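You operate a simulated robot arm through the tools that you are given. There is no shell and no other tool.

You are at the controls of a simulated robot arm. One attempt, no reset.

TASK
Set the press up for the green wheel at 6 bar.
Fine: air on, wheel in the nest, slide in.
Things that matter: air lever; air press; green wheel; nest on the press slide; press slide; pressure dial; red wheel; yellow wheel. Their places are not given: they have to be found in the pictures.

The check looks at the end state, three seconds after you hand in, the way a careful person would. Anything else that was tipped, shoved, dropped, spilled or broken makes it a failure.

THE ROBOT
A 7-joint arm with a two-finger parallel gripper, fixed in place. Base frame: the origin is at the foot of the arm, x ahead of it, y to its left, z up; the work surface is at about z = 840. Readings come in mm, degrees, newtons and seconds.
Its first joint turns from -166.0 to 166.0 degrees. Payload 4.4 kg.
The TCP is the grasp point between the finger pads, 23 mm short of the fingertips. In the tool frame z runs along the fingers and y along their closing line. The gripper opens to 94 mm. The fingers are 38 mm wide and 10 mm thick; the gripper's body (54 by 96 mm) begins 39 mm behind the TCP.
Orientation is that of the tool frame in the base frame, as a unit quaternion [x, y, z, w]. With the fingers straight down and closing along the base's y, the tool's x points along the base's -x, its y along +y and its z along -z.

THE INTERFACE
- The arm moves only by the tool step_arm. Its argument "deltas" is a list of rows, each an object of numbers (a shift or turn left out is 0, a gripper value left out holds the last): "tx", "ty", "tz": the shift along the base's x, y, z in mm; "rx", "ry", "rz": the turn, a rotation vector about the base's x, y, z in degrees; "fingers": the finger opening in mm, from 0 to 94. In form: [{"tx": .., "ty": .., "tz": .., "rx": .., "ry": .., "rz": .., "fingers": ..}, ...]. A call has 1 to 20 rows; each row is the pose to reach, as a shift and turn from the pose commanded when the call began. Each row takes 0.2 s and may step no farther than 50 mm and 8.6 degrees from the row before; otherwise, or with a gripper value out of range, the whole call is refused. A pose out of reach is approached as far as the arm can. The call stops where the force on the tool passes 80 N (or 10 N more than at its start, if that is more) or the arm is blocked; 0.2 s more then pass. The fingers move at their own pace (about 72 mm/s each) and stop on an object; they squeeze with about 32 N. The grip force told is the motor's: it shows also when the fingers shut on nothing. Time passes only in rows, and 0.2 s behind the last, so rows that repeat a pose let the fingers close. The reply holds the time, the measured pose of the TCP, the force on the tool along the base axes, the opening and the grip force, in the units named above and with some noise, with the torque about the TCP (base axes, N m) and any sound that the robot's microphone picked up.
- Cameras (640 x 400 px; columns grow to the right, rows downward): "scene" is fixed at [48.5, 500.1, 1426.2]; the picture's right is [-0.11, -0.99, 0.00], its down [-0.42, 0.05, -0.91] and it looks along [0.90, -0.10, -0.43] (base axes); focal length 336 px, centre (320, 200). "wrist" rides on the gripper at [86, 16, -74] in the tool frame; the picture's right is [-0.18, 0.98, 0.00], its down [-0.58, -0.11, -0.81] and it looks along [-0.79, -0.15, 0.59] (tool axes); focal length 243 px, centre (320, 200).
- capture(camera): a new picture of that camera. It takes no simulated time.
- pixel_to_xyz(camera, pixels): for up to 12 pixels [column, row] of the newest picture of that camera ("zoom" is the newest enlarged one), the place [x, y, z] in the base frame of the surface seen there, good to about 2 mm. It takes no simulated time.
- inspect(camera, box): a new picture of the part [left, top, right, bottom] of that camera's present view, enlarged. It takes no simulated time.
- finish_job(): hands the job in; it is judged then, once.

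Leave the gripper open and the arm clear of the work at the hand-in unless told otherwise.

The tools are called after "Request:" as a command line: name --argument value ..., lists and objects as JSON in quotes. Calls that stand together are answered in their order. step_arm: Moves the arm, as the interface text tells. Its arguments: {"type":"object","properties":{"deltas":{"type":"array","items":{"type":"object","properties":{"tx":{"type":"number"},"ty":{"type":"number"},"tz":{"type":"number"},"rx":{"type":"number"},"ry":{"type":"number"},"rz":{"type":"number"},"fingers":{"type":"number"}}}}},"required":["deltas"]} The other tools are called the same way: capture (camera) takes a picture; pixel_to_xyz (camera, pixels) gives the place of the surface under pixels of a picture; inspect (camera, box) takes an enlarged picture of a part of a camera's view; finish_job () hands the job in.

At the start:

```text
clock: 0.0
tool_pos: [595.8, 642.4, 1212.7]
tool_rot: [-0.001, 1.0, 0.0, 0.0]
ft_force: [0.0, -0.3, -0.2]
wrist_torque: [0.0, 0.01, -0.01]
width: 93.9
finger_force: 0.0
```

scene: 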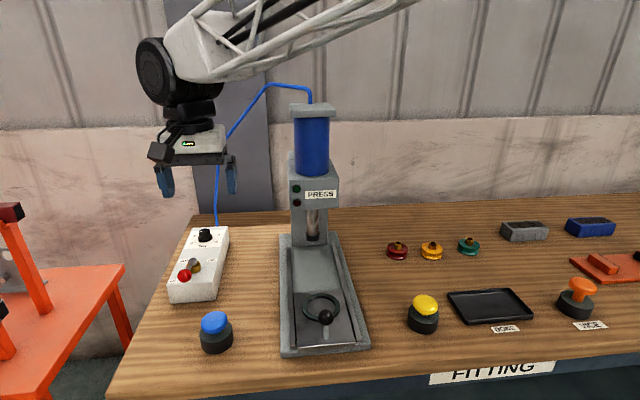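
wrist: 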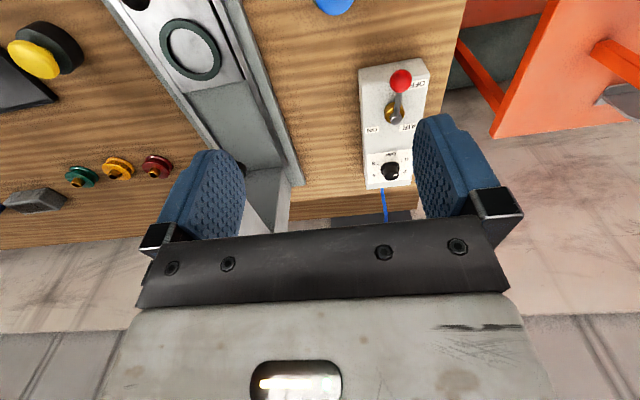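

I see the press in the scene around (320, 230), the air box around (200, 265), and the wheels at (397,250), (432,251) and (469,246). I'll look closer at each of them.

Request:
inspect --camera "scene" --box '[150, 210, 250, 310]'

Request:
inspect --camera "scene" --box '[260, 160, 390, 360]'

Request:
inspect --camera "scene" --box '[370, 220, 500, 280]'

Request:
inspect --camera "wrist" --box '[340, 50, 460, 220]'

```text
4.00 times, centred on (200, 260) of scene
```

zoom: 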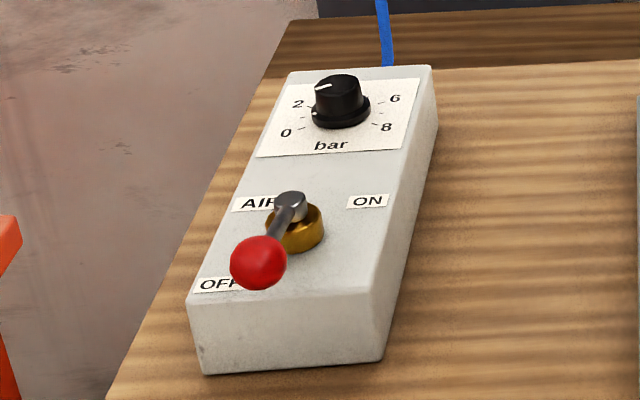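

```text
2.00 times, centred on (325, 260) of scene
```

zoom: 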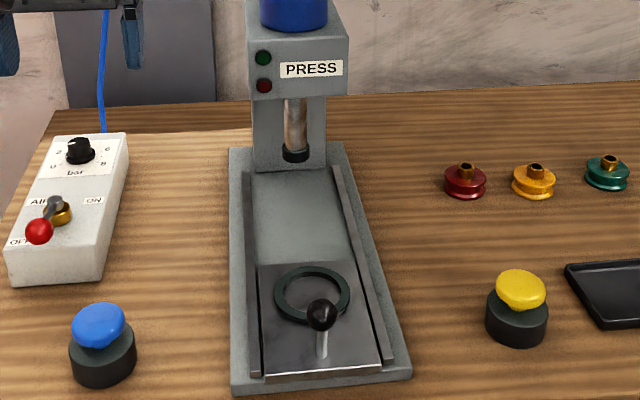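

```text
4.92 times, centred on (435, 250) of scene
```

zoom: 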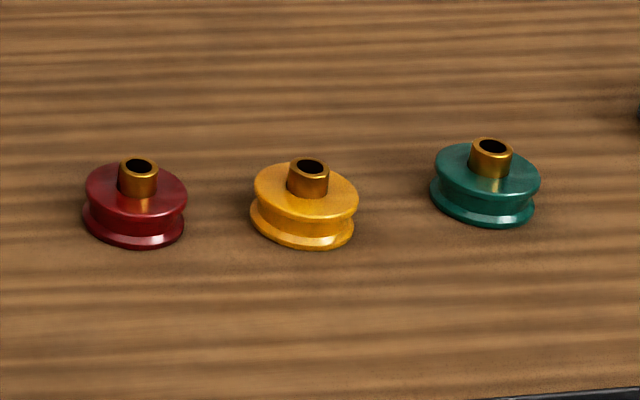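

```text
2.35 times, centred on (400, 135) of wrist
```

zoom: 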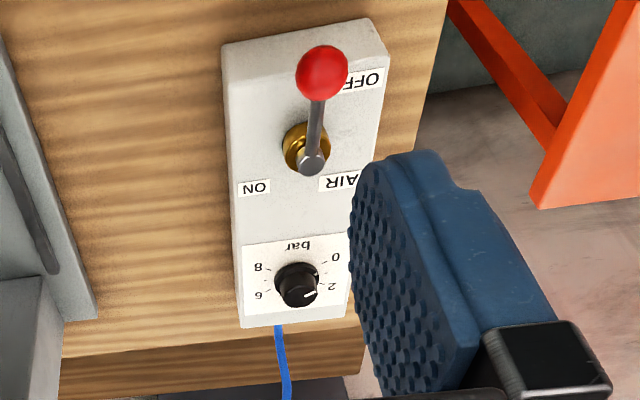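

The lever points to OFF (towards the robot base) and ON lies to the right. The dial mark looks to be near 2. I'll zoom in on the dial box and measure positions.

Request:
inspect --camera "scene" --box '[180, 220, 240, 260]'

Request:
inspect --camera "wrist" --box '[360, 140, 420, 190]'

```text
10.00 times, centred on (210, 240) of scene
```

zoom: 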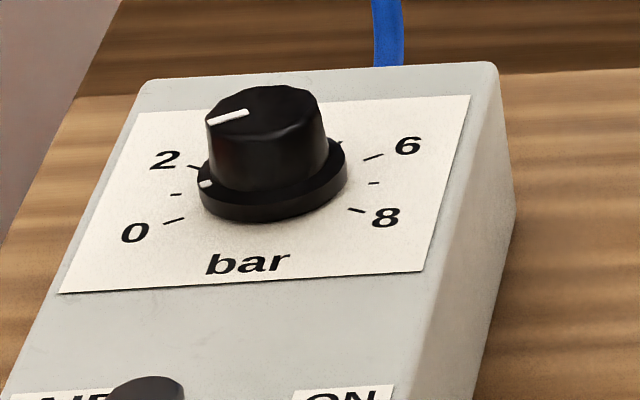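

```text
8.00 times, centred on (390, 165) of wrist
```

zoom: 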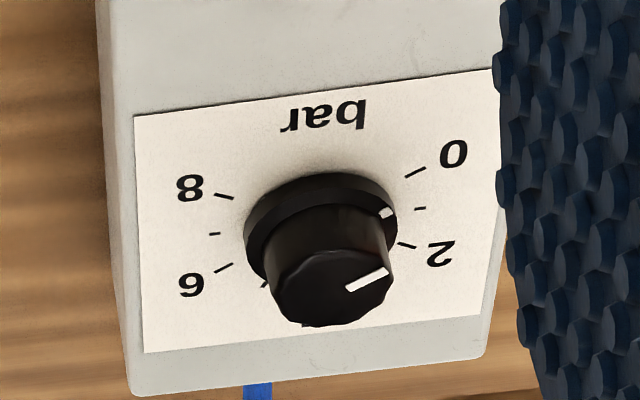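

The dial mark sits near 1 bar. I'll measure the tick marks, the knob rim and top, and the skirt mark in this zoom.

Request:
pixel_to_xyz --camera "zoom" --pixels '[[415, 173], [420, 208], [407, 245], [223, 268], [214, 233], [224, 196], [387, 213], [351, 288], [383, 272], [330, 290], [120, 385], [485, 350]]'

```text
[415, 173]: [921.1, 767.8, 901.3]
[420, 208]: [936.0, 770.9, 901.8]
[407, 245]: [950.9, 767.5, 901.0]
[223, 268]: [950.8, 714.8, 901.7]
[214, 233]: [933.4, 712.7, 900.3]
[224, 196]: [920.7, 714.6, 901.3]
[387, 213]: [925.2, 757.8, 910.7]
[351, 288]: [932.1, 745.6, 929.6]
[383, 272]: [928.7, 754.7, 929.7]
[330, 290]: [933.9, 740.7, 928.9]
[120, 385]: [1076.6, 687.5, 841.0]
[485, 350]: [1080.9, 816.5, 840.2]
```

The dial is centred near (935, 741), with its top at z≈930. The ticks fit 30° per bar and the mark is near 0. Next I'll measure the lever, the press slide and nest, and the wheels.

Request:
inspect --camera "scene" --box '[150, 210, 250, 310]'

Request:
pixel_to_xyz --camera "zoom" --pixels '[[258, 262], [290, 200], [278, 235], [305, 235], [335, 85], [370, 201], [215, 284], [195, 310], [375, 300], [290, 72], [430, 68], [295, 250]]'

Request:
pixel_to_xyz --camera "scene" --pixels '[[321, 294], [306, 308], [337, 302], [320, 308], [326, 317], [322, 334], [285, 353], [367, 346], [281, 236], [334, 235], [397, 250], [469, 246]]'

```text
4.00 times, centred on (200, 260) of scene
```

zoom: 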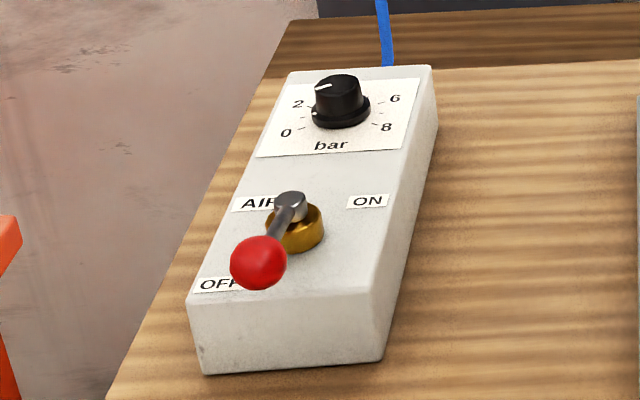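

```text
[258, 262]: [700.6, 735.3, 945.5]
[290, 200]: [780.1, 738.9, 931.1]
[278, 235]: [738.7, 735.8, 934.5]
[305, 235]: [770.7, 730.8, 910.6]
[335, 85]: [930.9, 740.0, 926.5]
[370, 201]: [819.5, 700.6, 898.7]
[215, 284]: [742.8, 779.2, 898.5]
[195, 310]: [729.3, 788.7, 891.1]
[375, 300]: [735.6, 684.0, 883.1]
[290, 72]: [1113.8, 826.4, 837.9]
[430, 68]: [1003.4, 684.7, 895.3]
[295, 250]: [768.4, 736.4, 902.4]
```

```text
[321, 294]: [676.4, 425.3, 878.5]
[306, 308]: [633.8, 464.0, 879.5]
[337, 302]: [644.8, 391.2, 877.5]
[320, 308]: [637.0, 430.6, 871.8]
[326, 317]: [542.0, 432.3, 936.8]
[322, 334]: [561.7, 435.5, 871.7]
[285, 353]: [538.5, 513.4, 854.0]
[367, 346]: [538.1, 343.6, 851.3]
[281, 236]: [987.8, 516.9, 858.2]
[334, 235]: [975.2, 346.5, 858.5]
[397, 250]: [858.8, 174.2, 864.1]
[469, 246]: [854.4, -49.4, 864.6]
```

The air box spans roughly x 727–1005 and y 684–788. The lever ball is near (705, 735, 945) and the pivot is near (780, 738). I'll zoom right in on the lever to see how it moves, and on the nest.

Request:
inspect --camera "scene" --box '[175, 245, 235, 285]'

Request:
inspect --camera "wrist" --box '[360, 60, 440, 140]'

Request:
inspect --camera "scene" --box '[275, 270, 375, 360]'

Request:
inspect --camera "scene" --box '[275, 90, 355, 260]'

```text
10.00 times, centred on (205, 265) of scene
```

zoom: 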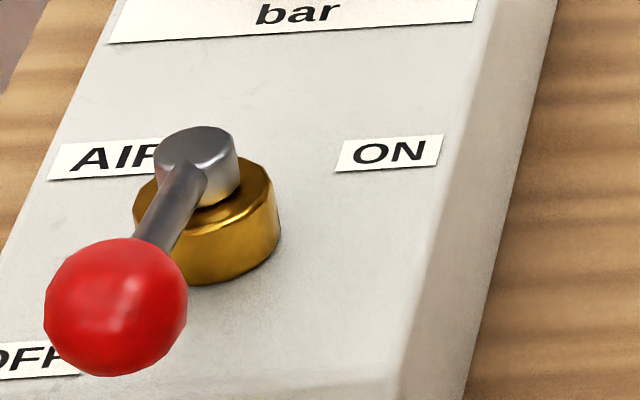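

```text
5.00 times, centred on (400, 100) of wrist
```

zoom: 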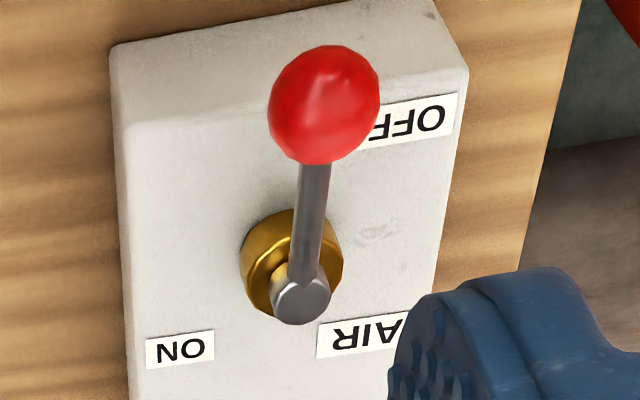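

```text
4.44 times, centred on (325, 315) of scene
```

zoom: 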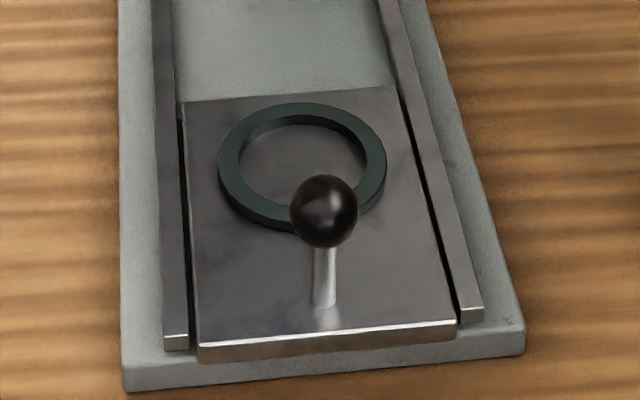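

```text
2.35 times, centred on (315, 175) of scene
```

zoom: 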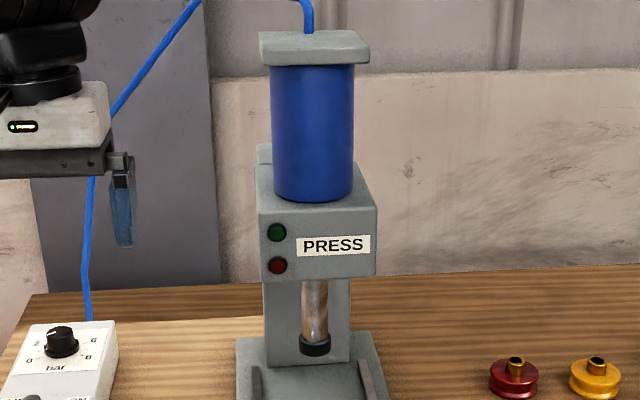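

The lever is a quarter-turn type on a vertical hub, pointing at OFF. The fixtures are far out: the dial is at about 1190 mm radius. I'll test how far the arm reaches high up, well clear of everything, moving outward at the current height.

Request:
step_arm --deltas '[{"tx": 30, "ty": 25, "tz": -20, "fingers": 94}, {"tx": 60, "ty": 50, "tz": -40}, {"tx": 90, "ty": 70, "tz": -60}, {"tx": 109, "ty": 90, "tz": -80}]'

```text
clock: 1.0
tool_pos: [707.9, 730.3, 1134.8]
tool_rot: [0.0, 1.0, 0.001, 0.0]
ft_force: [-0.4, -0.4, 0.3]
wrist_torque: [0.04, 0.02, 0.0]
width: 93.8
finger_force: 0.0
```

It reached (708, 730, 1135) with no trouble. I'll take pictures from here to see the lever and dial more closely.

Request:
capture --camera "wrist"

Request:
capture --camera "scene"

```text
taken
```

wrist: 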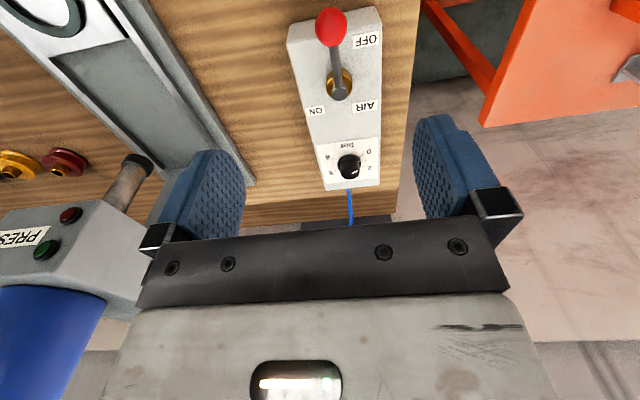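

```text
taken
```

scene: 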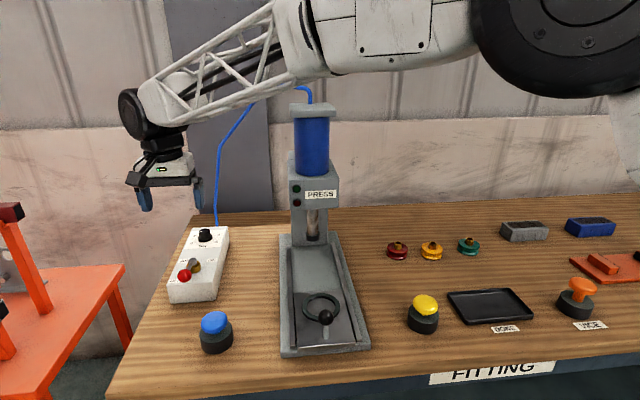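

From here the box shows in the wrist view around (340, 95). I'll zoom and measure the ball, hub and labels.

Request:
inspect --camera "wrist" --box '[280, 0, 400, 200]'

Request:
inspect --camera "wrist" --box '[280, 0, 390, 110]'

```text
2.00 times, centred on (340, 100) of wrist
```

zoom: 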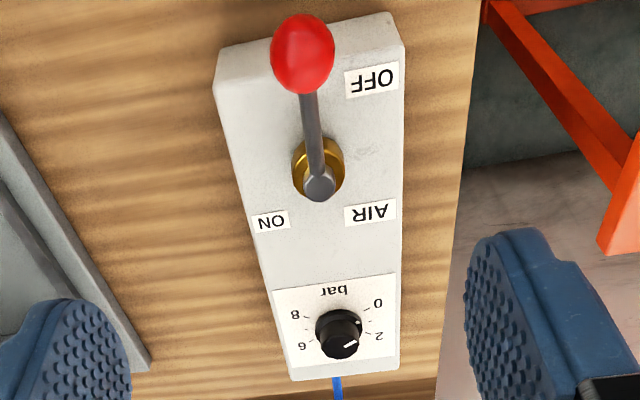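

```text
3.64 times, centred on (335, 55) of wrist
```

zoom: 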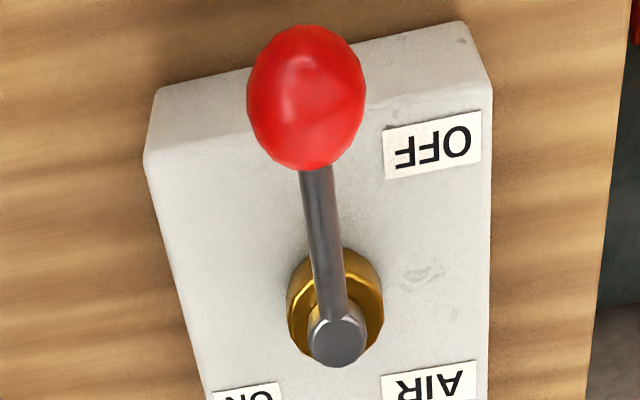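

Request:
pixel_to_xyz --camera "zoom" --pixels '[[305, 95], [252, 95], [360, 95], [305, 32], [310, 160], [338, 338], [322, 230], [433, 146], [430, 380], [250, 392], [160, 150], [480, 90]]'

```text
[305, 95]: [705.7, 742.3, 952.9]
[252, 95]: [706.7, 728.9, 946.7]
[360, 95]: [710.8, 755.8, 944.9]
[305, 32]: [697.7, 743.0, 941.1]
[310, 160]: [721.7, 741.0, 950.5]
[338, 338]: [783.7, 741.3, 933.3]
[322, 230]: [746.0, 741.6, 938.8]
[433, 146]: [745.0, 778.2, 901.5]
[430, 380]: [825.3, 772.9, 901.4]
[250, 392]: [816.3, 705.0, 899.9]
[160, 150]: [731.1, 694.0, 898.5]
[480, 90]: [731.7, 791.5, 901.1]
```

The ball centre is near (710, 742, 940) with radius 14, and the hub is near (782, 741). I'll lower the open gripper so it straddles the ball, with the fingers at y±47, and see if the arm reaches there.

Request:
step_arm --deltas '[{"tx": 3, "ty": 8, "tz": -30}, {"tx": 5, "ty": 10, "tz": -60}, {"tx": 5, "ty": 10, "tz": -90}, {"tx": 5, "ty": 10, "tz": -90}]'

```text
clock: 2.0
tool_pos: [710.5, 740.5, 1042.6]
tool_rot: [0.0, 1.0, 0.001, -0.001]
ft_force: [0.2, -0.5, -0.2]
wrist_torque: [0.0, -0.01, 0.01]
width: 94.2
finger_force: 0.0
```

The arm is holding well at (710.5, 740.5, 1042.6). I'll continue down to about z = 945.

Request:
step_arm --deltas '[{"tx": 0, "ty": 2, "tz": -25}, {"tx": 0, "ty": 2, "tz": -50}, {"tx": 0, "ty": 2, "tz": -75}, {"tx": 0, "ty": 2, "tz": -95}, {"tx": 0, "ty": 2, "tz": -95}]'

```text
clock: 3.2
tool_pos: [711.2, 743.2, 948.1]
tool_rot: [0.0, 1.0, 0.0, 0.0]
ft_force: [0.2, 0.3, -0.1]
wrist_torque: [0.03, 0.02, 0.0]
width: 93.9
finger_force: 0.0
```

It reached (711, 743, 948). I'll check the straddle in both cameras.

Request:
capture --camera "wrist"

Request:
inspect --camera "scene" --box '[120, 180, 260, 320]'

```text
taken
```

wrist: 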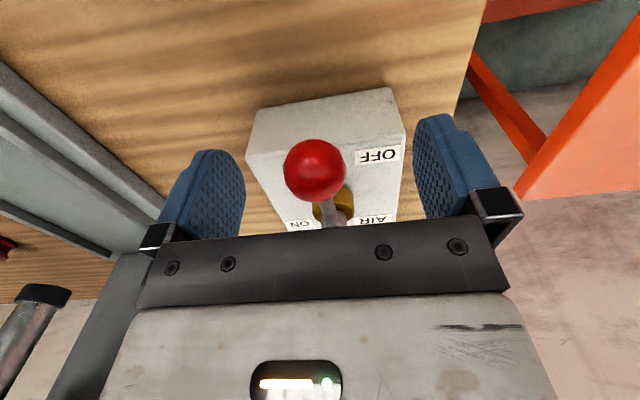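

```text
2.86 times, centred on (190, 250) of scene
```

zoom: 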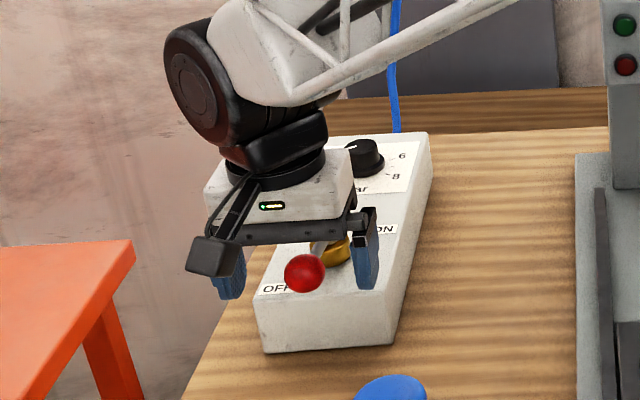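

The ball is between the fingers. I'll close to about 36 mm as a loose straddle, then sweep the first 45° of the arc about the hub, turning the wrist with it.

Request:
step_arm --deltas '[{"fingers": 36}, {"fingers": 36}, {"fingers": 36}, {"tx": 0.6, "ty": -9.4, "rz": 7.5}, {"tx": 2.5, "ty": -18.6, "rz": 15}, {"tx": 5.5, "ty": -27.6, "rz": 22.5}, {"tx": 9.6, "ty": -36, "rz": 30}, {"tx": 14.9, "ty": -43.8, "rz": 37.5}, {"tx": 21.1, "ty": -50.9, "rz": 45}]'

```text
clock: 5.2
tool_pos: [732.5, 694.0, 947.7]
tool_rot: [-0.384, 0.923, 0.0, 0.0]
ft_force: [-0.1, 0.1, 0.5]
wrist_torque: [0.01, -0.02, 0.0]
width: 36.1
finger_force: 0.5
```

Request:
inspect --camera "scene" --box '[120, 180, 260, 320]'

Request:
capture --camera "wrist"

```text
2.86 times, centred on (190, 250) of scene
```

zoom: 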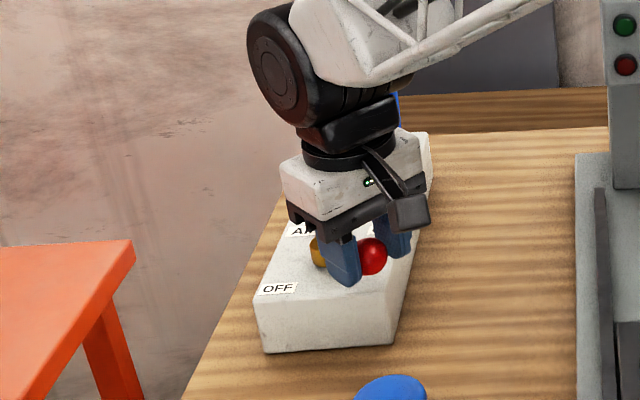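

```text
taken
```

wrist: 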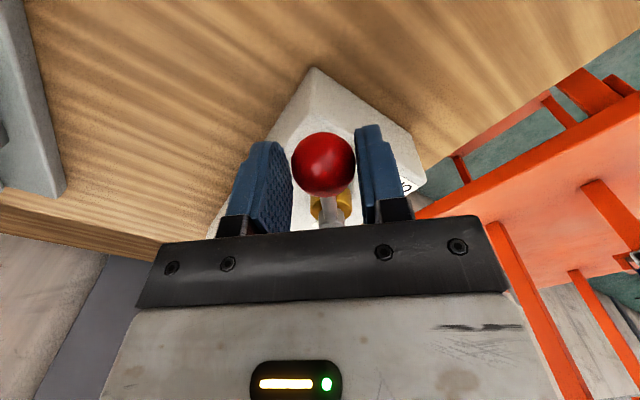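

The lever is turning freely between the fingers. I'll continue the arc to 90°.

Request:
step_arm --deltas '[{"tx": 7.1, "ty": -6.2, "rz": 7.5}, {"tx": 14.9, "ty": -11.5, "rz": 15}, {"tx": 23.3, "ty": -15.6, "rz": 22.5}, {"tx": 32.3, "ty": -18.6, "rz": 30}, {"tx": 41.5, "ty": -20.5, "rz": 37.5}, {"tx": 50.9, "ty": -21.1, "rz": 45}]'

```text
clock: 6.6
tool_pos: [783.2, 671.1, 946.9]
tool_rot: [0.708, -0.707, 0.0, 0.0]
ft_force: [0.0, 0.1, 0.0]
wrist_torque: [0.0, -0.05, -0.02]
width: 36.1
finger_force: 0.0
```

No stop or sound has come yet. The trailing finger has about 4 mm of slack, so I'll push on gently in +x with a slight turn, to feel for a stop or click.

Request:
step_arm --deltas '[{"tx": 2, "ty": 0, "rz": 1.6}, {"tx": 4, "ty": 0.1, "rz": 3.2}, {"tx": 6, "ty": 0.3, "rz": 5}]'

Request:
capture --camera "wrist"

Request:
inspect --camera "scene" --box '[120, 180, 260, 320]'

```text
clock: 7.4
tool_pos: [788.8, 672.0, 946.3]
tool_rot: [0.737, -0.676, 0.0, 0.0]
ft_force: [-8.7, 2.0, 0.5]
wrist_torque: [-0.03, 0.08, -0.08]
width: 39.4
finger_force: 3.9
```

```text
taken
```

wrist: 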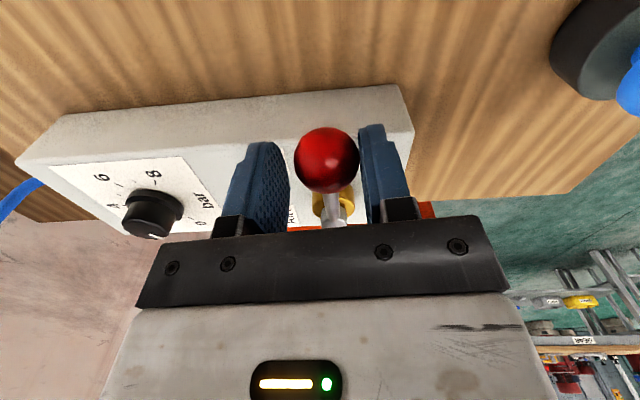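

```text
2.86 times, centred on (190, 250) of scene
```

zoom: 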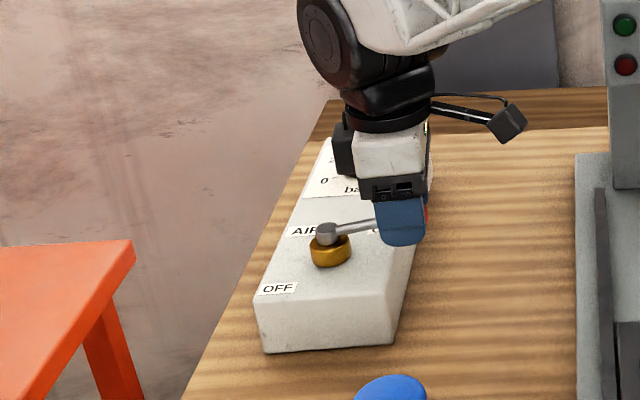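

The force of −8.7 N along x shows the lever is against its stop at about 90°, so it points at ON. I'll open the fingers and lift straight up.

Request:
step_arm --deltas '[{"tx": 2, "rz": 2, "fingers": 70}, {"tx": 2, "rz": 2, "fingers": 70}, {"tx": 2, "rz": 2, "tz": 30}, {"tx": 2, "rz": 2, "tz": 70}, {"tx": 0, "tz": 110}, {"tx": 0, "tz": 150, "rz": -5}, {"tx": 0, "tz": 180, "rz": -5}]'

Request:
inspect --camera "scene" --box '[150, 210, 250, 310]'

Request:
inspect --camera "scene" --box '[275, 90, 355, 260]'

Request:
capture --camera "wrist"

```text
clock: 9.0
tool_pos: [787.6, 671.0, 1127.7]
tool_rot: [0.707, -0.707, -0.001, 0.002]
ft_force: [-0.8, -0.9, -0.8]
wrist_torque: [-0.01, 0.0, 0.02]
width: 69.8
finger_force: 0.0
```

```text
4.00 times, centred on (200, 260) of scene
```

zoom: 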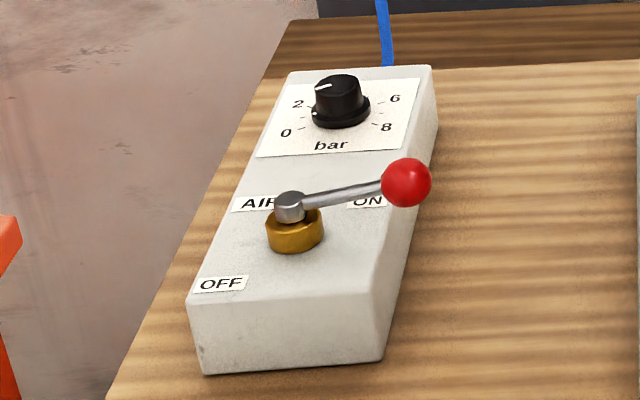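

```text
2.35 times, centred on (315, 175) of scene
```

zoom: 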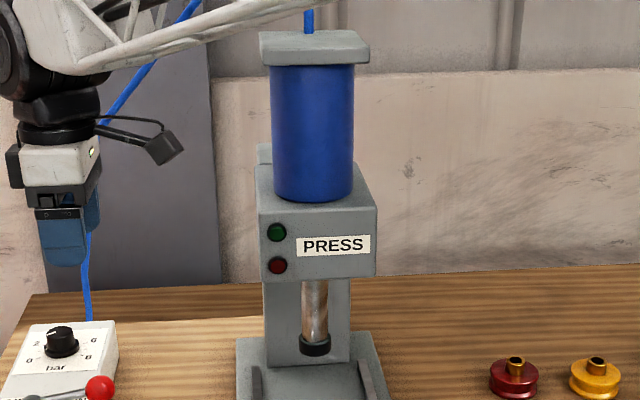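

```text
taken
```

wrist: 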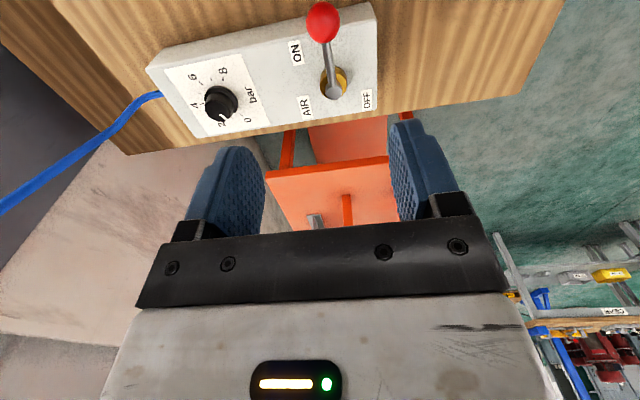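

The lever now sits at ON. Next is the dial. I'll zoom in on it from the wrist view at (222, 100) to read the pointer precisely.

Request:
inspect --camera "wrist" --box '[180, 55, 270, 145]'

```text
4.44 times, centred on (225, 100) of wrist
```

zoom: 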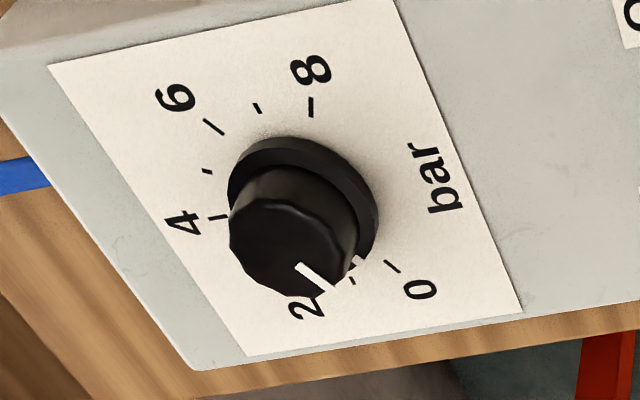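

Now the 4, 5, 6, 7 and 8 ticks are visible. I'll measure them, plus the pointer ends and knob edges.

Request:
pixel_to_xyz --camera "zoom" --pixels '[[310, 107], [257, 108], [213, 127], [207, 172], [217, 217], [351, 281], [392, 266], [300, 267], [328, 287], [290, 240], [358, 262], [240, 250]]'

Request:
pixel_to_xyz --camera "zoom" --pixels '[[255, 215], [330, 235], [290, 285], [240, 215], [262, 275], [350, 220], [235, 180], [375, 215], [310, 145], [260, 150]]'

```text
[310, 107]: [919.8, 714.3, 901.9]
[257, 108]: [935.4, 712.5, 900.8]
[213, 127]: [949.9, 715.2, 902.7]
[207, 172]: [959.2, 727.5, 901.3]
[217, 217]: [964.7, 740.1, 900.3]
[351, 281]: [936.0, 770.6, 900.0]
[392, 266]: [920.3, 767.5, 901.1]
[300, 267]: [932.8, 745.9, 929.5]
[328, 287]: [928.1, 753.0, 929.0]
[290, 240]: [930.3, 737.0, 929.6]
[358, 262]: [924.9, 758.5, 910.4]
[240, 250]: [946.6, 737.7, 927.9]
```

```text
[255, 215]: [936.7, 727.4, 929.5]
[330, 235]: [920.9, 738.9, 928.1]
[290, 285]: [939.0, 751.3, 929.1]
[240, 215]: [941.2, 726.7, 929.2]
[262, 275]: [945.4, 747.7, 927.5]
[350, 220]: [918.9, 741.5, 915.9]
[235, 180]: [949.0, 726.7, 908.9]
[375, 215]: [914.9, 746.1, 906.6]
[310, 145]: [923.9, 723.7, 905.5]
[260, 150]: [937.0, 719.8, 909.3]
```

Fit result: the dial centre is (935.6, 741.4), 4 bar points along +x, 6 bar points at −60°, and the pointer is now at about +121° (0 bar). It needs −180°, clockwise seen from above. That spot is 1194 mm out, so I'll turn the fingers so the closing line is tangential and test how far out I can get while high up.

Request:
step_arm --deltas '[{"tx": 10, "ty": 5, "tz": 0, "rz": -8}, {"tx": 20, "ty": 10, "tz": 0, "rz": -16}, {"tx": 30, "ty": 15, "tz": 0, "rz": -24}, {"tx": 40, "ty": 20, "tz": -10, "rz": -32}, {"tx": 60, "ty": 25, "tz": -20, "rz": -40}, {"tx": 80, "ty": 35, "tz": -30, "rz": -48}, {"tx": 100, "ty": 45, "tz": -40, "rz": -51.6}, {"tx": 100, "ty": 45, "tz": -40, "rz": -51.6}]'

```text
clock: 10.8
tool_pos: [890.3, 716.9, 1088.0]
tool_rot: [-0.329, 0.944, 0.0, 0.0]
ft_force: [-0.5, 0.4, -0.3]
wrist_torque: [0.03, 0.01, 0.01]
width: 70.2
finger_force: 0.1
```

It reached (890, 717, 1088) with the tool vertical, which is 1143 mm out. I'll continue to above the dial.

Request:
step_arm --deltas '[{"tx": 15, "ty": 8, "tz": -10, "fingers": 60}, {"tx": 30, "ty": 16, "tz": -25}, {"tx": 45, "ty": 24.5, "tz": -40}, {"tx": 45, "ty": 24.5, "tz": -40}]'

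Request:
capture --camera "scene"

Request:
capture --camera "wrist"

```text
clock: 11.8
tool_pos: [934.2, 741.7, 1045.8]
tool_rot: [-0.329, 0.944, 0.001, 0.0]
ft_force: [0.3, -0.5, 0.2]
wrist_torque: [-0.02, 0.0, 0.01]
width: 59.9
finger_force: 0.0
```

```text
taken
```

scene: 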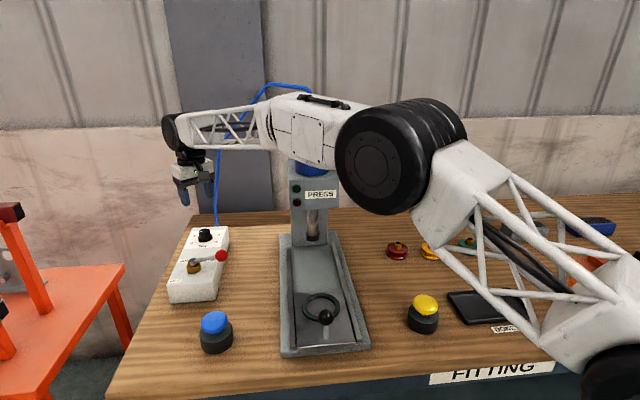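

```text
taken
```

wrist: 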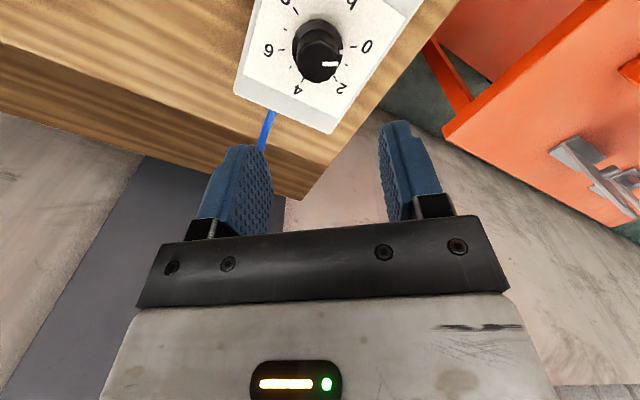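

I'm over the dial at (934, 742, 1046) with the tool vertical, so it's reachable. I'll turn the wrist to +90° (fingers along base x), then come down to z≈990 and check alignment.

Request:
step_arm --deltas '[{"tx": 2, "ty": -0.5, "rz": 8}, {"tx": 2, "ty": -0.5, "rz": 16}, {"tx": 2, "ty": -0.5, "tz": -10, "rz": 24}, {"tx": 2, "ty": -0.5, "tz": -20, "rz": 32}, {"tx": 2, "ty": -0.5, "tz": -30, "rz": 40}, {"tx": 2, "ty": -0.5, "tz": -45, "rz": 48}, {"tx": 2, "ty": -0.5, "tz": -55, "rz": 51.6}, {"tx": 2, "ty": -0.5, "tz": -55, "rz": 51.6}, {"tx": 2, "ty": -0.5, "tz": -55, "rz": 51.6}]'

Request:
capture --camera "wrist"

Request:
capture --camera "scene"

```text
clock: 13.8
tool_pos: [934.9, 740.9, 992.3]
tool_rot: [0.708, -0.707, 0.001, 0.001]
ft_force: [0.5, -0.5, 0.1]
wrist_torque: [0.04, -0.02, -0.04]
width: 60.0
finger_force: 0.1
```

```text
taken
```

wrist: 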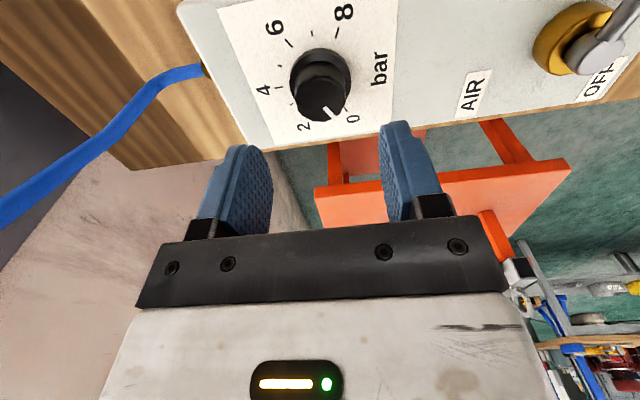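

```text
taken
```

scene: 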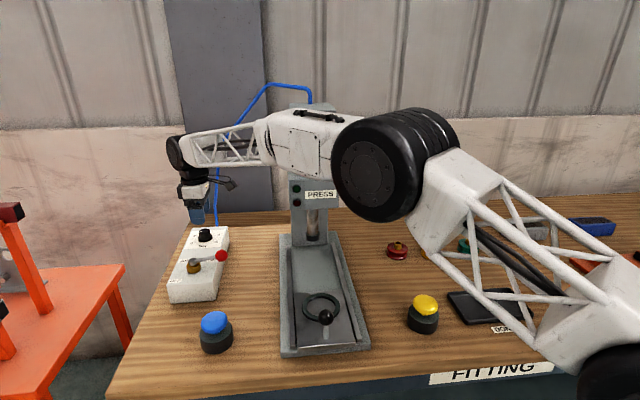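

I'm directly above at z≈992. I'll zoom on the knob at (320, 85) to confirm its centre and heights.

Request:
inspect --camera "wrist" --box '[270, 30, 370, 130]'

```text
4.00 times, centred on (320, 80) of wrist
```

zoom: 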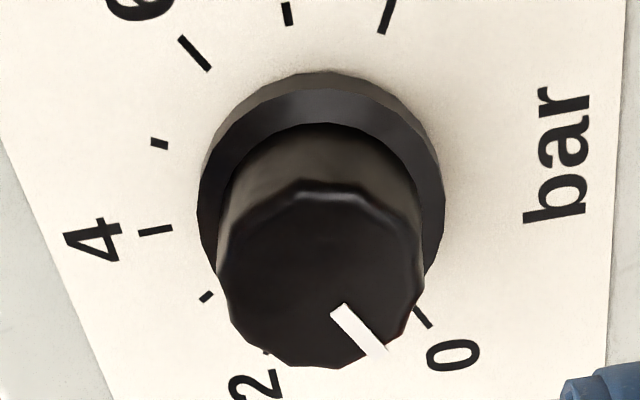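

Request:
pixel_to_xyz --camera "zoom" --pixels '[[225, 265], [415, 245], [320, 190], [310, 355], [320, 270], [205, 200], [440, 200], [320, 100], [320, 130], [335, 310], [378, 348], [320, 75]]'

```text
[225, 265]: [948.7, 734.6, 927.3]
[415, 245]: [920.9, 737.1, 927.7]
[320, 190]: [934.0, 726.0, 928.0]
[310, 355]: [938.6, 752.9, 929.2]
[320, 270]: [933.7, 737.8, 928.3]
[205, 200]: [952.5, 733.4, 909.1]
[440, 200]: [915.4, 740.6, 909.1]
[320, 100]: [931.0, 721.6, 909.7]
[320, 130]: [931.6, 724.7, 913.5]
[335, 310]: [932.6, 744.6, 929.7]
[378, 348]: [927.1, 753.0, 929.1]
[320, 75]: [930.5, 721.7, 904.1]
```

The knob centre is about (935, 741), its top is at z≈929, and the skirt is at 909. I'll go down to z≈937, so the fingertips are at about 914 above the skirt, and close on the knob.

Request:
step_arm --deltas '[{"tz": -20}, {"tz": -40}, {"tz": -55}, {"tz": -55}, {"tz": -55, "fingers": 20}, {"tz": -55, "fingers": 20}, {"tz": -55, "fingers": 20}, {"tz": -55, "fingers": 20}]'

Request:
capture --camera "wrist"

```text
clock: 15.6
tool_pos: [936.1, 741.6, 938.1]
tool_rot: [0.707, -0.707, 0.0, 0.001]
ft_force: [-14.6, -3.6, 1.3]
wrist_torque: [-0.11, 0.03, -0.04]
width: 32.6
finger_force: 45.3
```

```text
taken
```

wrist: 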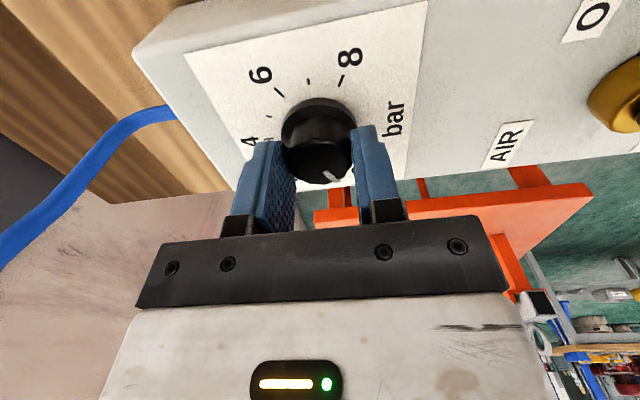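

The fingers hold the knob at 32.6 mm width. I'll turn −90° in steps of 7.5°, easing −1 mm in x to relieve the side force.

Request:
step_arm --deltas '[{"tx": -1}, {"tx": -1, "rz": -7.5}, {"tx": -1, "rz": -15}, {"tx": -1, "rz": -22.5}, {"tx": -1, "rz": -30}]'

Request:
capture --camera "wrist"

```text
clock: 16.8
tool_pos: [935.2, 741.2, 937.6]
tool_rot: [-0.499, 0.866, 0.0, 0.0]
ft_force: [22.7, 13.7, -2.3]
wrist_torque: [0.97, -0.56, 0.01]
width: 32.9
finger_force: 45.5
```

```text
taken
```

wrist: 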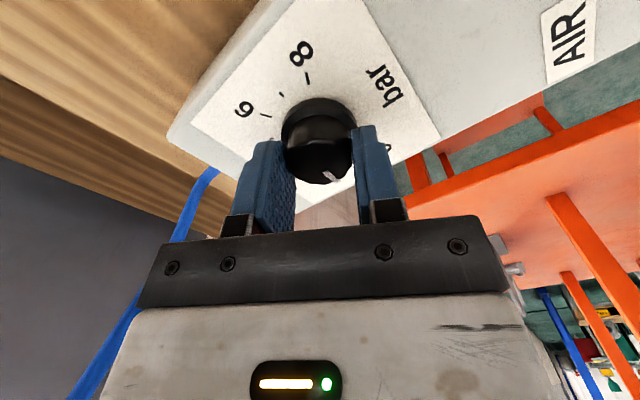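

The knob is turning with the fingers. A side force of about 26 N suggests I'm around 1 mm off centre, so I'll ease toward (+x, +y) and go on to −90°.

Request:
step_arm --deltas '[{"tx": 1, "ty": 0.8}, {"tx": 1, "ty": 0.8, "rz": -7.5}, {"tx": 1, "ty": 0.8, "rz": -15}, {"tx": 1, "ty": 0.8, "rz": -22.5}, {"tx": 1, "ty": 0.8, "rz": -30}]'

```text
clock: 18.0
tool_pos: [936.4, 741.2, 938.1]
tool_rot: [-0.257, 0.966, 0.0, 0.0]
ft_force: [-4.1, -28.3, 3.0]
wrist_torque: [-0.59, 0.85, 0.04]
width: 32.8
finger_force: 44.9
```

The force is now −28 N in y, so I'll move back 1 mm in −y and go on with the turn to a total of −90°.

Request:
step_arm --deltas '[{"ty": -1}, {"ty": -1, "rz": -7.5}, {"ty": -1, "rz": -15}, {"ty": -1, "rz": -22.5}, {"ty": -1, "rz": -30}]'

Request:
capture --camera "wrist"

```text
clock: 19.2
tool_pos: [937.2, 740.3, 937.2]
tool_rot: [0.001, 1.0, 0.0, 0.0]
ft_force: [12.4, -20.6, -1.7]
wrist_torque: [-0.14, -0.3, 0.02]
width: 32.7
finger_force: 44.5
```

```text
taken
```

wrist: 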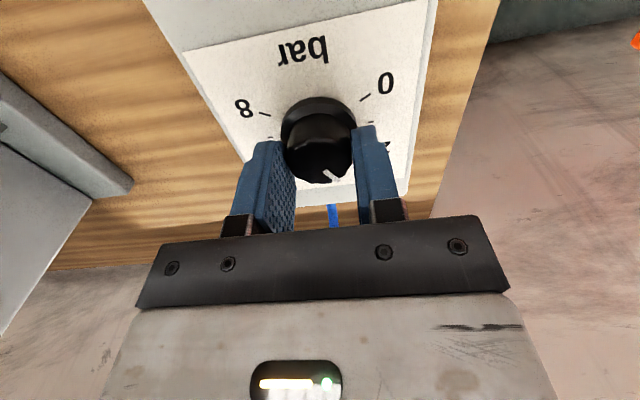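

The pointer has turned 90° and is now at about 3 bar. I'll open, lift, take a reading and turn the wrist back for a second grip.

Request:
step_arm --deltas '[{"fingers": 60}, {"fingers": 60}, {"fingers": 60}, {"tz": 25}, {"tz": 60}, {"tz": 60, "tx": 0.5, "ty": -0.5}]'

Request:
inspect --camera "wrist" --box '[270, 30, 370, 130]'

```text
clock: 20.6
tool_pos: [937.4, 738.5, 997.2]
tool_rot: [0.0, 1.0, 0.0, 0.001]
ft_force: [-0.6, 0.8, 0.2]
wrist_torque: [-0.03, 0.02, 0.0]
width: 59.8
finger_force: 0.0
```

```text
4.00 times, centred on (320, 80) of wrist
```

zoom: 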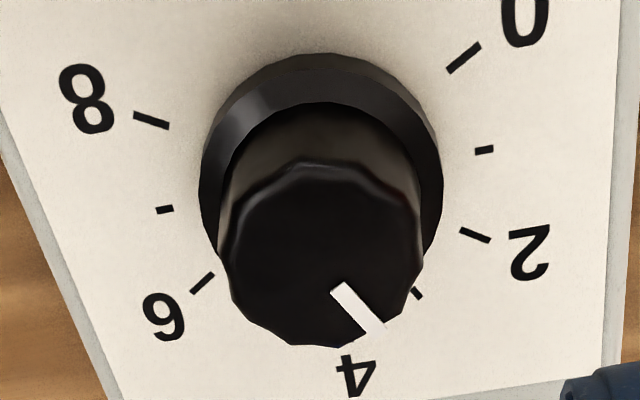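

The pointer is at about 3 bar. I'll measure its ends and the ticks.

Request:
pixel_to_xyz --camera "zoom" --pixels '[[338, 288], [378, 328], [358, 308], [463, 58], [485, 150], [475, 235], [417, 294], [203, 283], [165, 210], [151, 120], [232, 240], [412, 230]]'

```text
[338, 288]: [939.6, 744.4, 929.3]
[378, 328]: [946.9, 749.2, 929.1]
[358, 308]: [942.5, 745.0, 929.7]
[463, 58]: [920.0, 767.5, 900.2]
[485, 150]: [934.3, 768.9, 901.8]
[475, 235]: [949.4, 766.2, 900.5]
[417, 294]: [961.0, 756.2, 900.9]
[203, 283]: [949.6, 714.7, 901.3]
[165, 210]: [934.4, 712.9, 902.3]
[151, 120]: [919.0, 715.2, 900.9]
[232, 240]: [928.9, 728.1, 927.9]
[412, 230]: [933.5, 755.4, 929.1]
```

The pointer reads about 33° (≈2.9 bar), so roughly another −93° is needed. I'll turn the wrist back to +90°, go down and grip again.

Request:
step_arm --deltas '[{"rz": 8}, {"rz": 16}, {"rz": 24}, {"rz": 32}, {"rz": 40}, {"rz": 48}, {"rz": 56}, {"rz": 64}, {"rz": 72}, {"rz": 80}, {"rz": 88}, {"rz": 90}, {"rz": 90, "tz": -30}, {"rz": 90, "tz": -60}, {"rz": 90, "tz": -60}, {"rz": 90, "tz": -60, "fingers": 20}, {"rz": 90, "tz": -60, "fingers": 20}, {"rz": 90, "tz": -60, "fingers": 20}, {"rz": 90, "tz": -60, "fingers": 20}]'

Request:
capture --camera "wrist"

```text
clock: 24.6
tool_pos: [934.8, 743.1, 935.3]
tool_rot: [0.707, -0.707, 0.0, 0.0]
ft_force: [-33.0, 2.8, 0.0]
wrist_torque: [-0.03, 0.37, -0.14]
width: 32.9
finger_force: 44.8
```

```text
taken
```

wrist: 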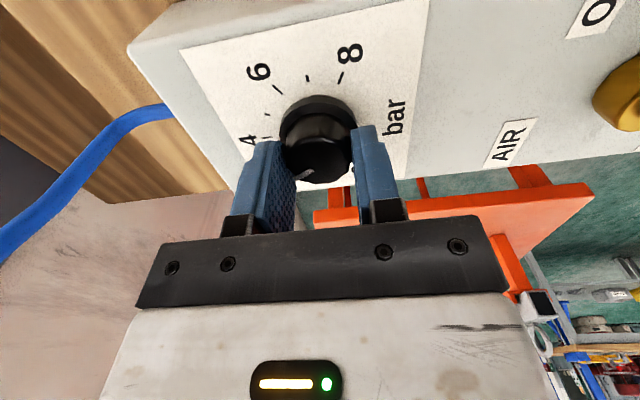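

I have the knob again, with a −33 N side force in x. I'll ease −1.3 mm in x and turn the first −45°.

Request:
step_arm --deltas '[{"tx": -1.3}, {"tx": -1.3}, {"tx": -1, "rz": -7.5}, {"tx": -0.6, "rz": -15}, {"tx": -0.3, "rz": -22.5}, {"tx": -0.3, "rz": -30}]'

```text
clock: 26.0
tool_pos: [936.2, 743.3, 936.6]
tool_rot: [-0.5, 0.866, 0.0, 0.0]
ft_force: [-3.0, 40.6, -9.4]
wrist_torque: [0.57, 0.59, -0.02]
width: 32.2
finger_force: 45.0
```

A force of +40 N in y means I should ease toward +y. I'll adjust by +1.2 mm and continue turning.

Request:
step_arm --deltas '[{"ty": 1.2}, {"ty": 1.2}, {"ty": 1.0, "rz": -7.5}, {"ty": 0.6, "rz": -15}]'

```text
clock: 27.0
tool_pos: [936.5, 740.6, 937.4]
tool_rot: [-0.383, 0.924, 0.0, 0.0]
ft_force: [-6.0, 32.4, -9.7]
wrist_torque: [0.47, 0.81, -0.06]
width: 32.5
finger_force: 45.0
```

Request:
step_arm --deltas '[{"ty": 0.8}, {"ty": 0.8, "rz": -7.5}, {"ty": 0.8, "rz": -15}, {"ty": 0.6, "rz": -22.5}, {"ty": 0.4, "rz": -30}]'

Request:
capture --camera "wrist"

```text
clock: 28.2
tool_pos: [936.9, 739.7, 934.9]
tool_rot: [-0.129, 0.992, -0.001, -0.001]
ft_force: [-4.9, -1.4, -14.7]
wrist_torque: [0.36, 0.09, -0.01]
width: 32.4
finger_force: 45.0
```

```text
taken
```

wrist: 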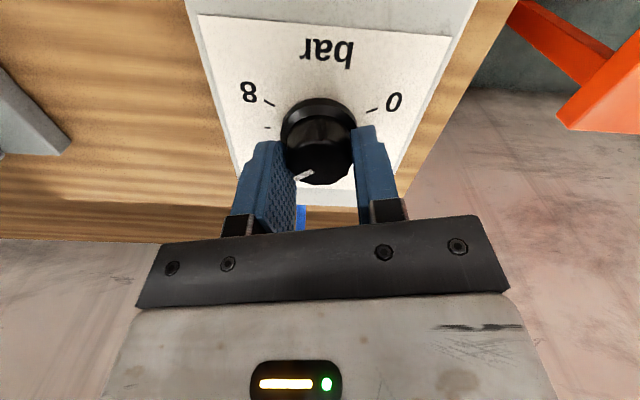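

The forces are small now. I'll turn the last −17°, for a total of −92° on this grip, then open and read.

Request:
step_arm --deltas '[{"rz": -6}, {"rz": -12}, {"rz": -17}, {"rz": -17}]'

Request:
step_arm --deltas '[{"fingers": 60}, {"fingers": 60}, {"fingers": 60}, {"tz": 25}, {"tz": 60}, {"tz": 60}]'

Request:
inspect --camera "wrist" --box '[270, 30, 370, 130]'

Request:
pixel_to_xyz --camera "zoom" --pixels '[[463, 58], [485, 150], [203, 283], [165, 210], [320, 270], [260, 270]]'

```text
clock: 29.2
tool_pos: [936.6, 740.1, 936.9]
tool_rot: [0.018, 1.0, 0.0, -0.001]
ft_force: [-2.4, -37.1, -13.9]
wrist_torque: [-0.34, 0.19, 0.03]
width: 32.6
finger_force: 45.4
```

```text
clock: 30.6
tool_pos: [935.2, 743.5, 998.8]
tool_rot: [0.018, 1.0, 0.0, 0.0]
ft_force: [-0.3, 0.8, 0.3]
wrist_torque: [-0.01, 0.02, -0.01]
width: 60.2
finger_force: 0.1
```

```text
4.00 times, centred on (320, 80) of wrist
```

zoom: 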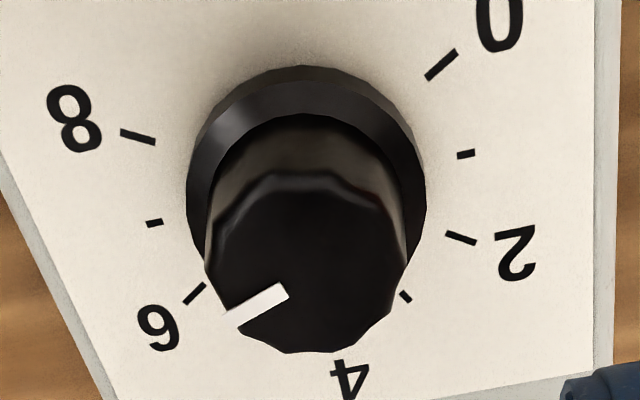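

```text
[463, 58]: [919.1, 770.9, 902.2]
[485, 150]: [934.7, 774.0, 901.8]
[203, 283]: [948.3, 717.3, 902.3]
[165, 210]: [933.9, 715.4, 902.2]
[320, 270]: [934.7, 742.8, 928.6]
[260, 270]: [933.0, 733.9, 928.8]
```

The pointer now looks close to 6. I'll measure its two ends (285, 290) and (230, 318), the 6 tick at (195, 294) and the others.

Request:
pixel_to_xyz --camera "zoom" --pixels '[[283, 289], [232, 319], [258, 303], [195, 294], [155, 222], [138, 137], [441, 64], [466, 154], [461, 238], [406, 297], [215, 260], [402, 250]]'

Request:
inspect --camera "scene" --box '[180, 220, 240, 260]'

```text
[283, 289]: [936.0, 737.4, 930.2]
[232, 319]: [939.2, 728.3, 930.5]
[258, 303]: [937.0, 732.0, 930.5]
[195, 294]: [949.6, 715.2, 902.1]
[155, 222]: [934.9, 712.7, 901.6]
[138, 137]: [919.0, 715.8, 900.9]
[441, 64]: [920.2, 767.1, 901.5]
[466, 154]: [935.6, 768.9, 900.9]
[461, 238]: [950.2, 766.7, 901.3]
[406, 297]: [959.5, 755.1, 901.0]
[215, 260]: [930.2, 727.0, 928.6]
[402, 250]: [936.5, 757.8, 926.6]
```

```text
10.00 times, centred on (210, 240) of scene
```

zoom: 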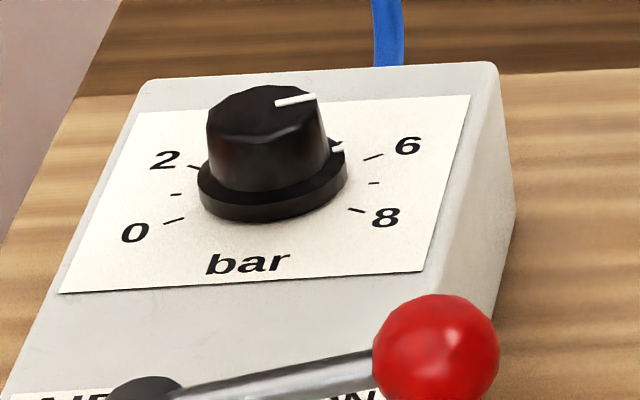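

The wrist-camera reading gives about −72° (6.3–6.4 bar), but the noise at this radius is around 8°. I'll take closer zooms from both cameras to read it better.

Request:
inspect --camera "scene" --box '[194, 224, 224, 248]'

Request:
pixel_to_xyz --camera "zoom" --pixels '[[320, 100], [350, 140], [380, 175], [300, 200], [400, 150], [410, 240], [250, 250], [450, 300], [200, 300], [330, 330]]'

Request:
inspect --camera "wrist" --box '[290, 40, 350, 120]'

```text
16.00 times, centred on (209, 236) of scene
```

zoom: 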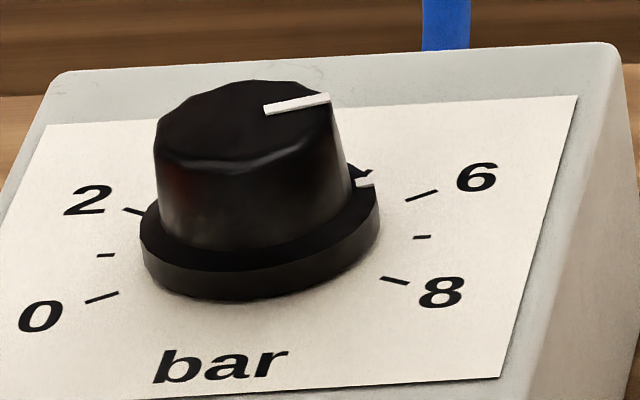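

```text
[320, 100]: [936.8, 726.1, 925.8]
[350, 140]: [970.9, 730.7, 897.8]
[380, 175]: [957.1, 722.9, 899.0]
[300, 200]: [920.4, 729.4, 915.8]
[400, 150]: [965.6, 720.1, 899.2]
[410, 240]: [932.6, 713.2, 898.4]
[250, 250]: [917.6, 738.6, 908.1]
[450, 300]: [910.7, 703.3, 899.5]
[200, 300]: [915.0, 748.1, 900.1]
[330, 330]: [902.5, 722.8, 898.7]
```

```text
5.00 times, centred on (320, 80) of wrist
```

zoom: 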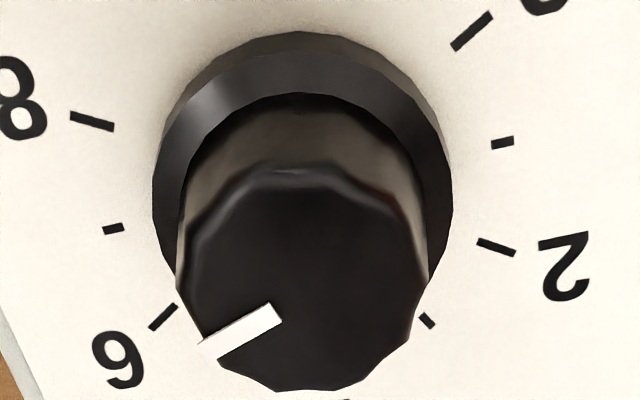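

Comparing line directions in the scene zoom, the pointer sits a bit past 6, perhaps 6.3. I'll measure the pointer ends, the skirt mark and the ticks in that same scene zoom.

Request:
inspect --camera "scene" --box '[194, 224, 224, 248]'

Request:
pixel_to_xyz --camera "zoom" --pixels '[[272, 108], [300, 103], [325, 97], [366, 184], [372, 183], [422, 195], [422, 237], [396, 281], [102, 297], [105, 255], [135, 211], [240, 130]]'

```text
16.00 times, centred on (209, 236) of scene
```

zoom: 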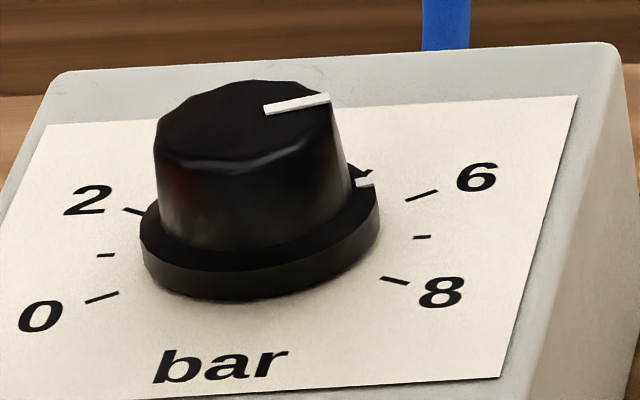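

```text
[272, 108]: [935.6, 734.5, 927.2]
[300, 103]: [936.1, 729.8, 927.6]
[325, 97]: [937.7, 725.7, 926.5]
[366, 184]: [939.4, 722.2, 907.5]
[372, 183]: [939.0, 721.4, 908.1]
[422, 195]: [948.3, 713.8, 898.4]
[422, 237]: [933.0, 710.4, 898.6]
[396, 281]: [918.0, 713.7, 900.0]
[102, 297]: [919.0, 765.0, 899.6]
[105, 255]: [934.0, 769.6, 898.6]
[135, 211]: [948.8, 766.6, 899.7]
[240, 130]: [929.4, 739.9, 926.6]
```

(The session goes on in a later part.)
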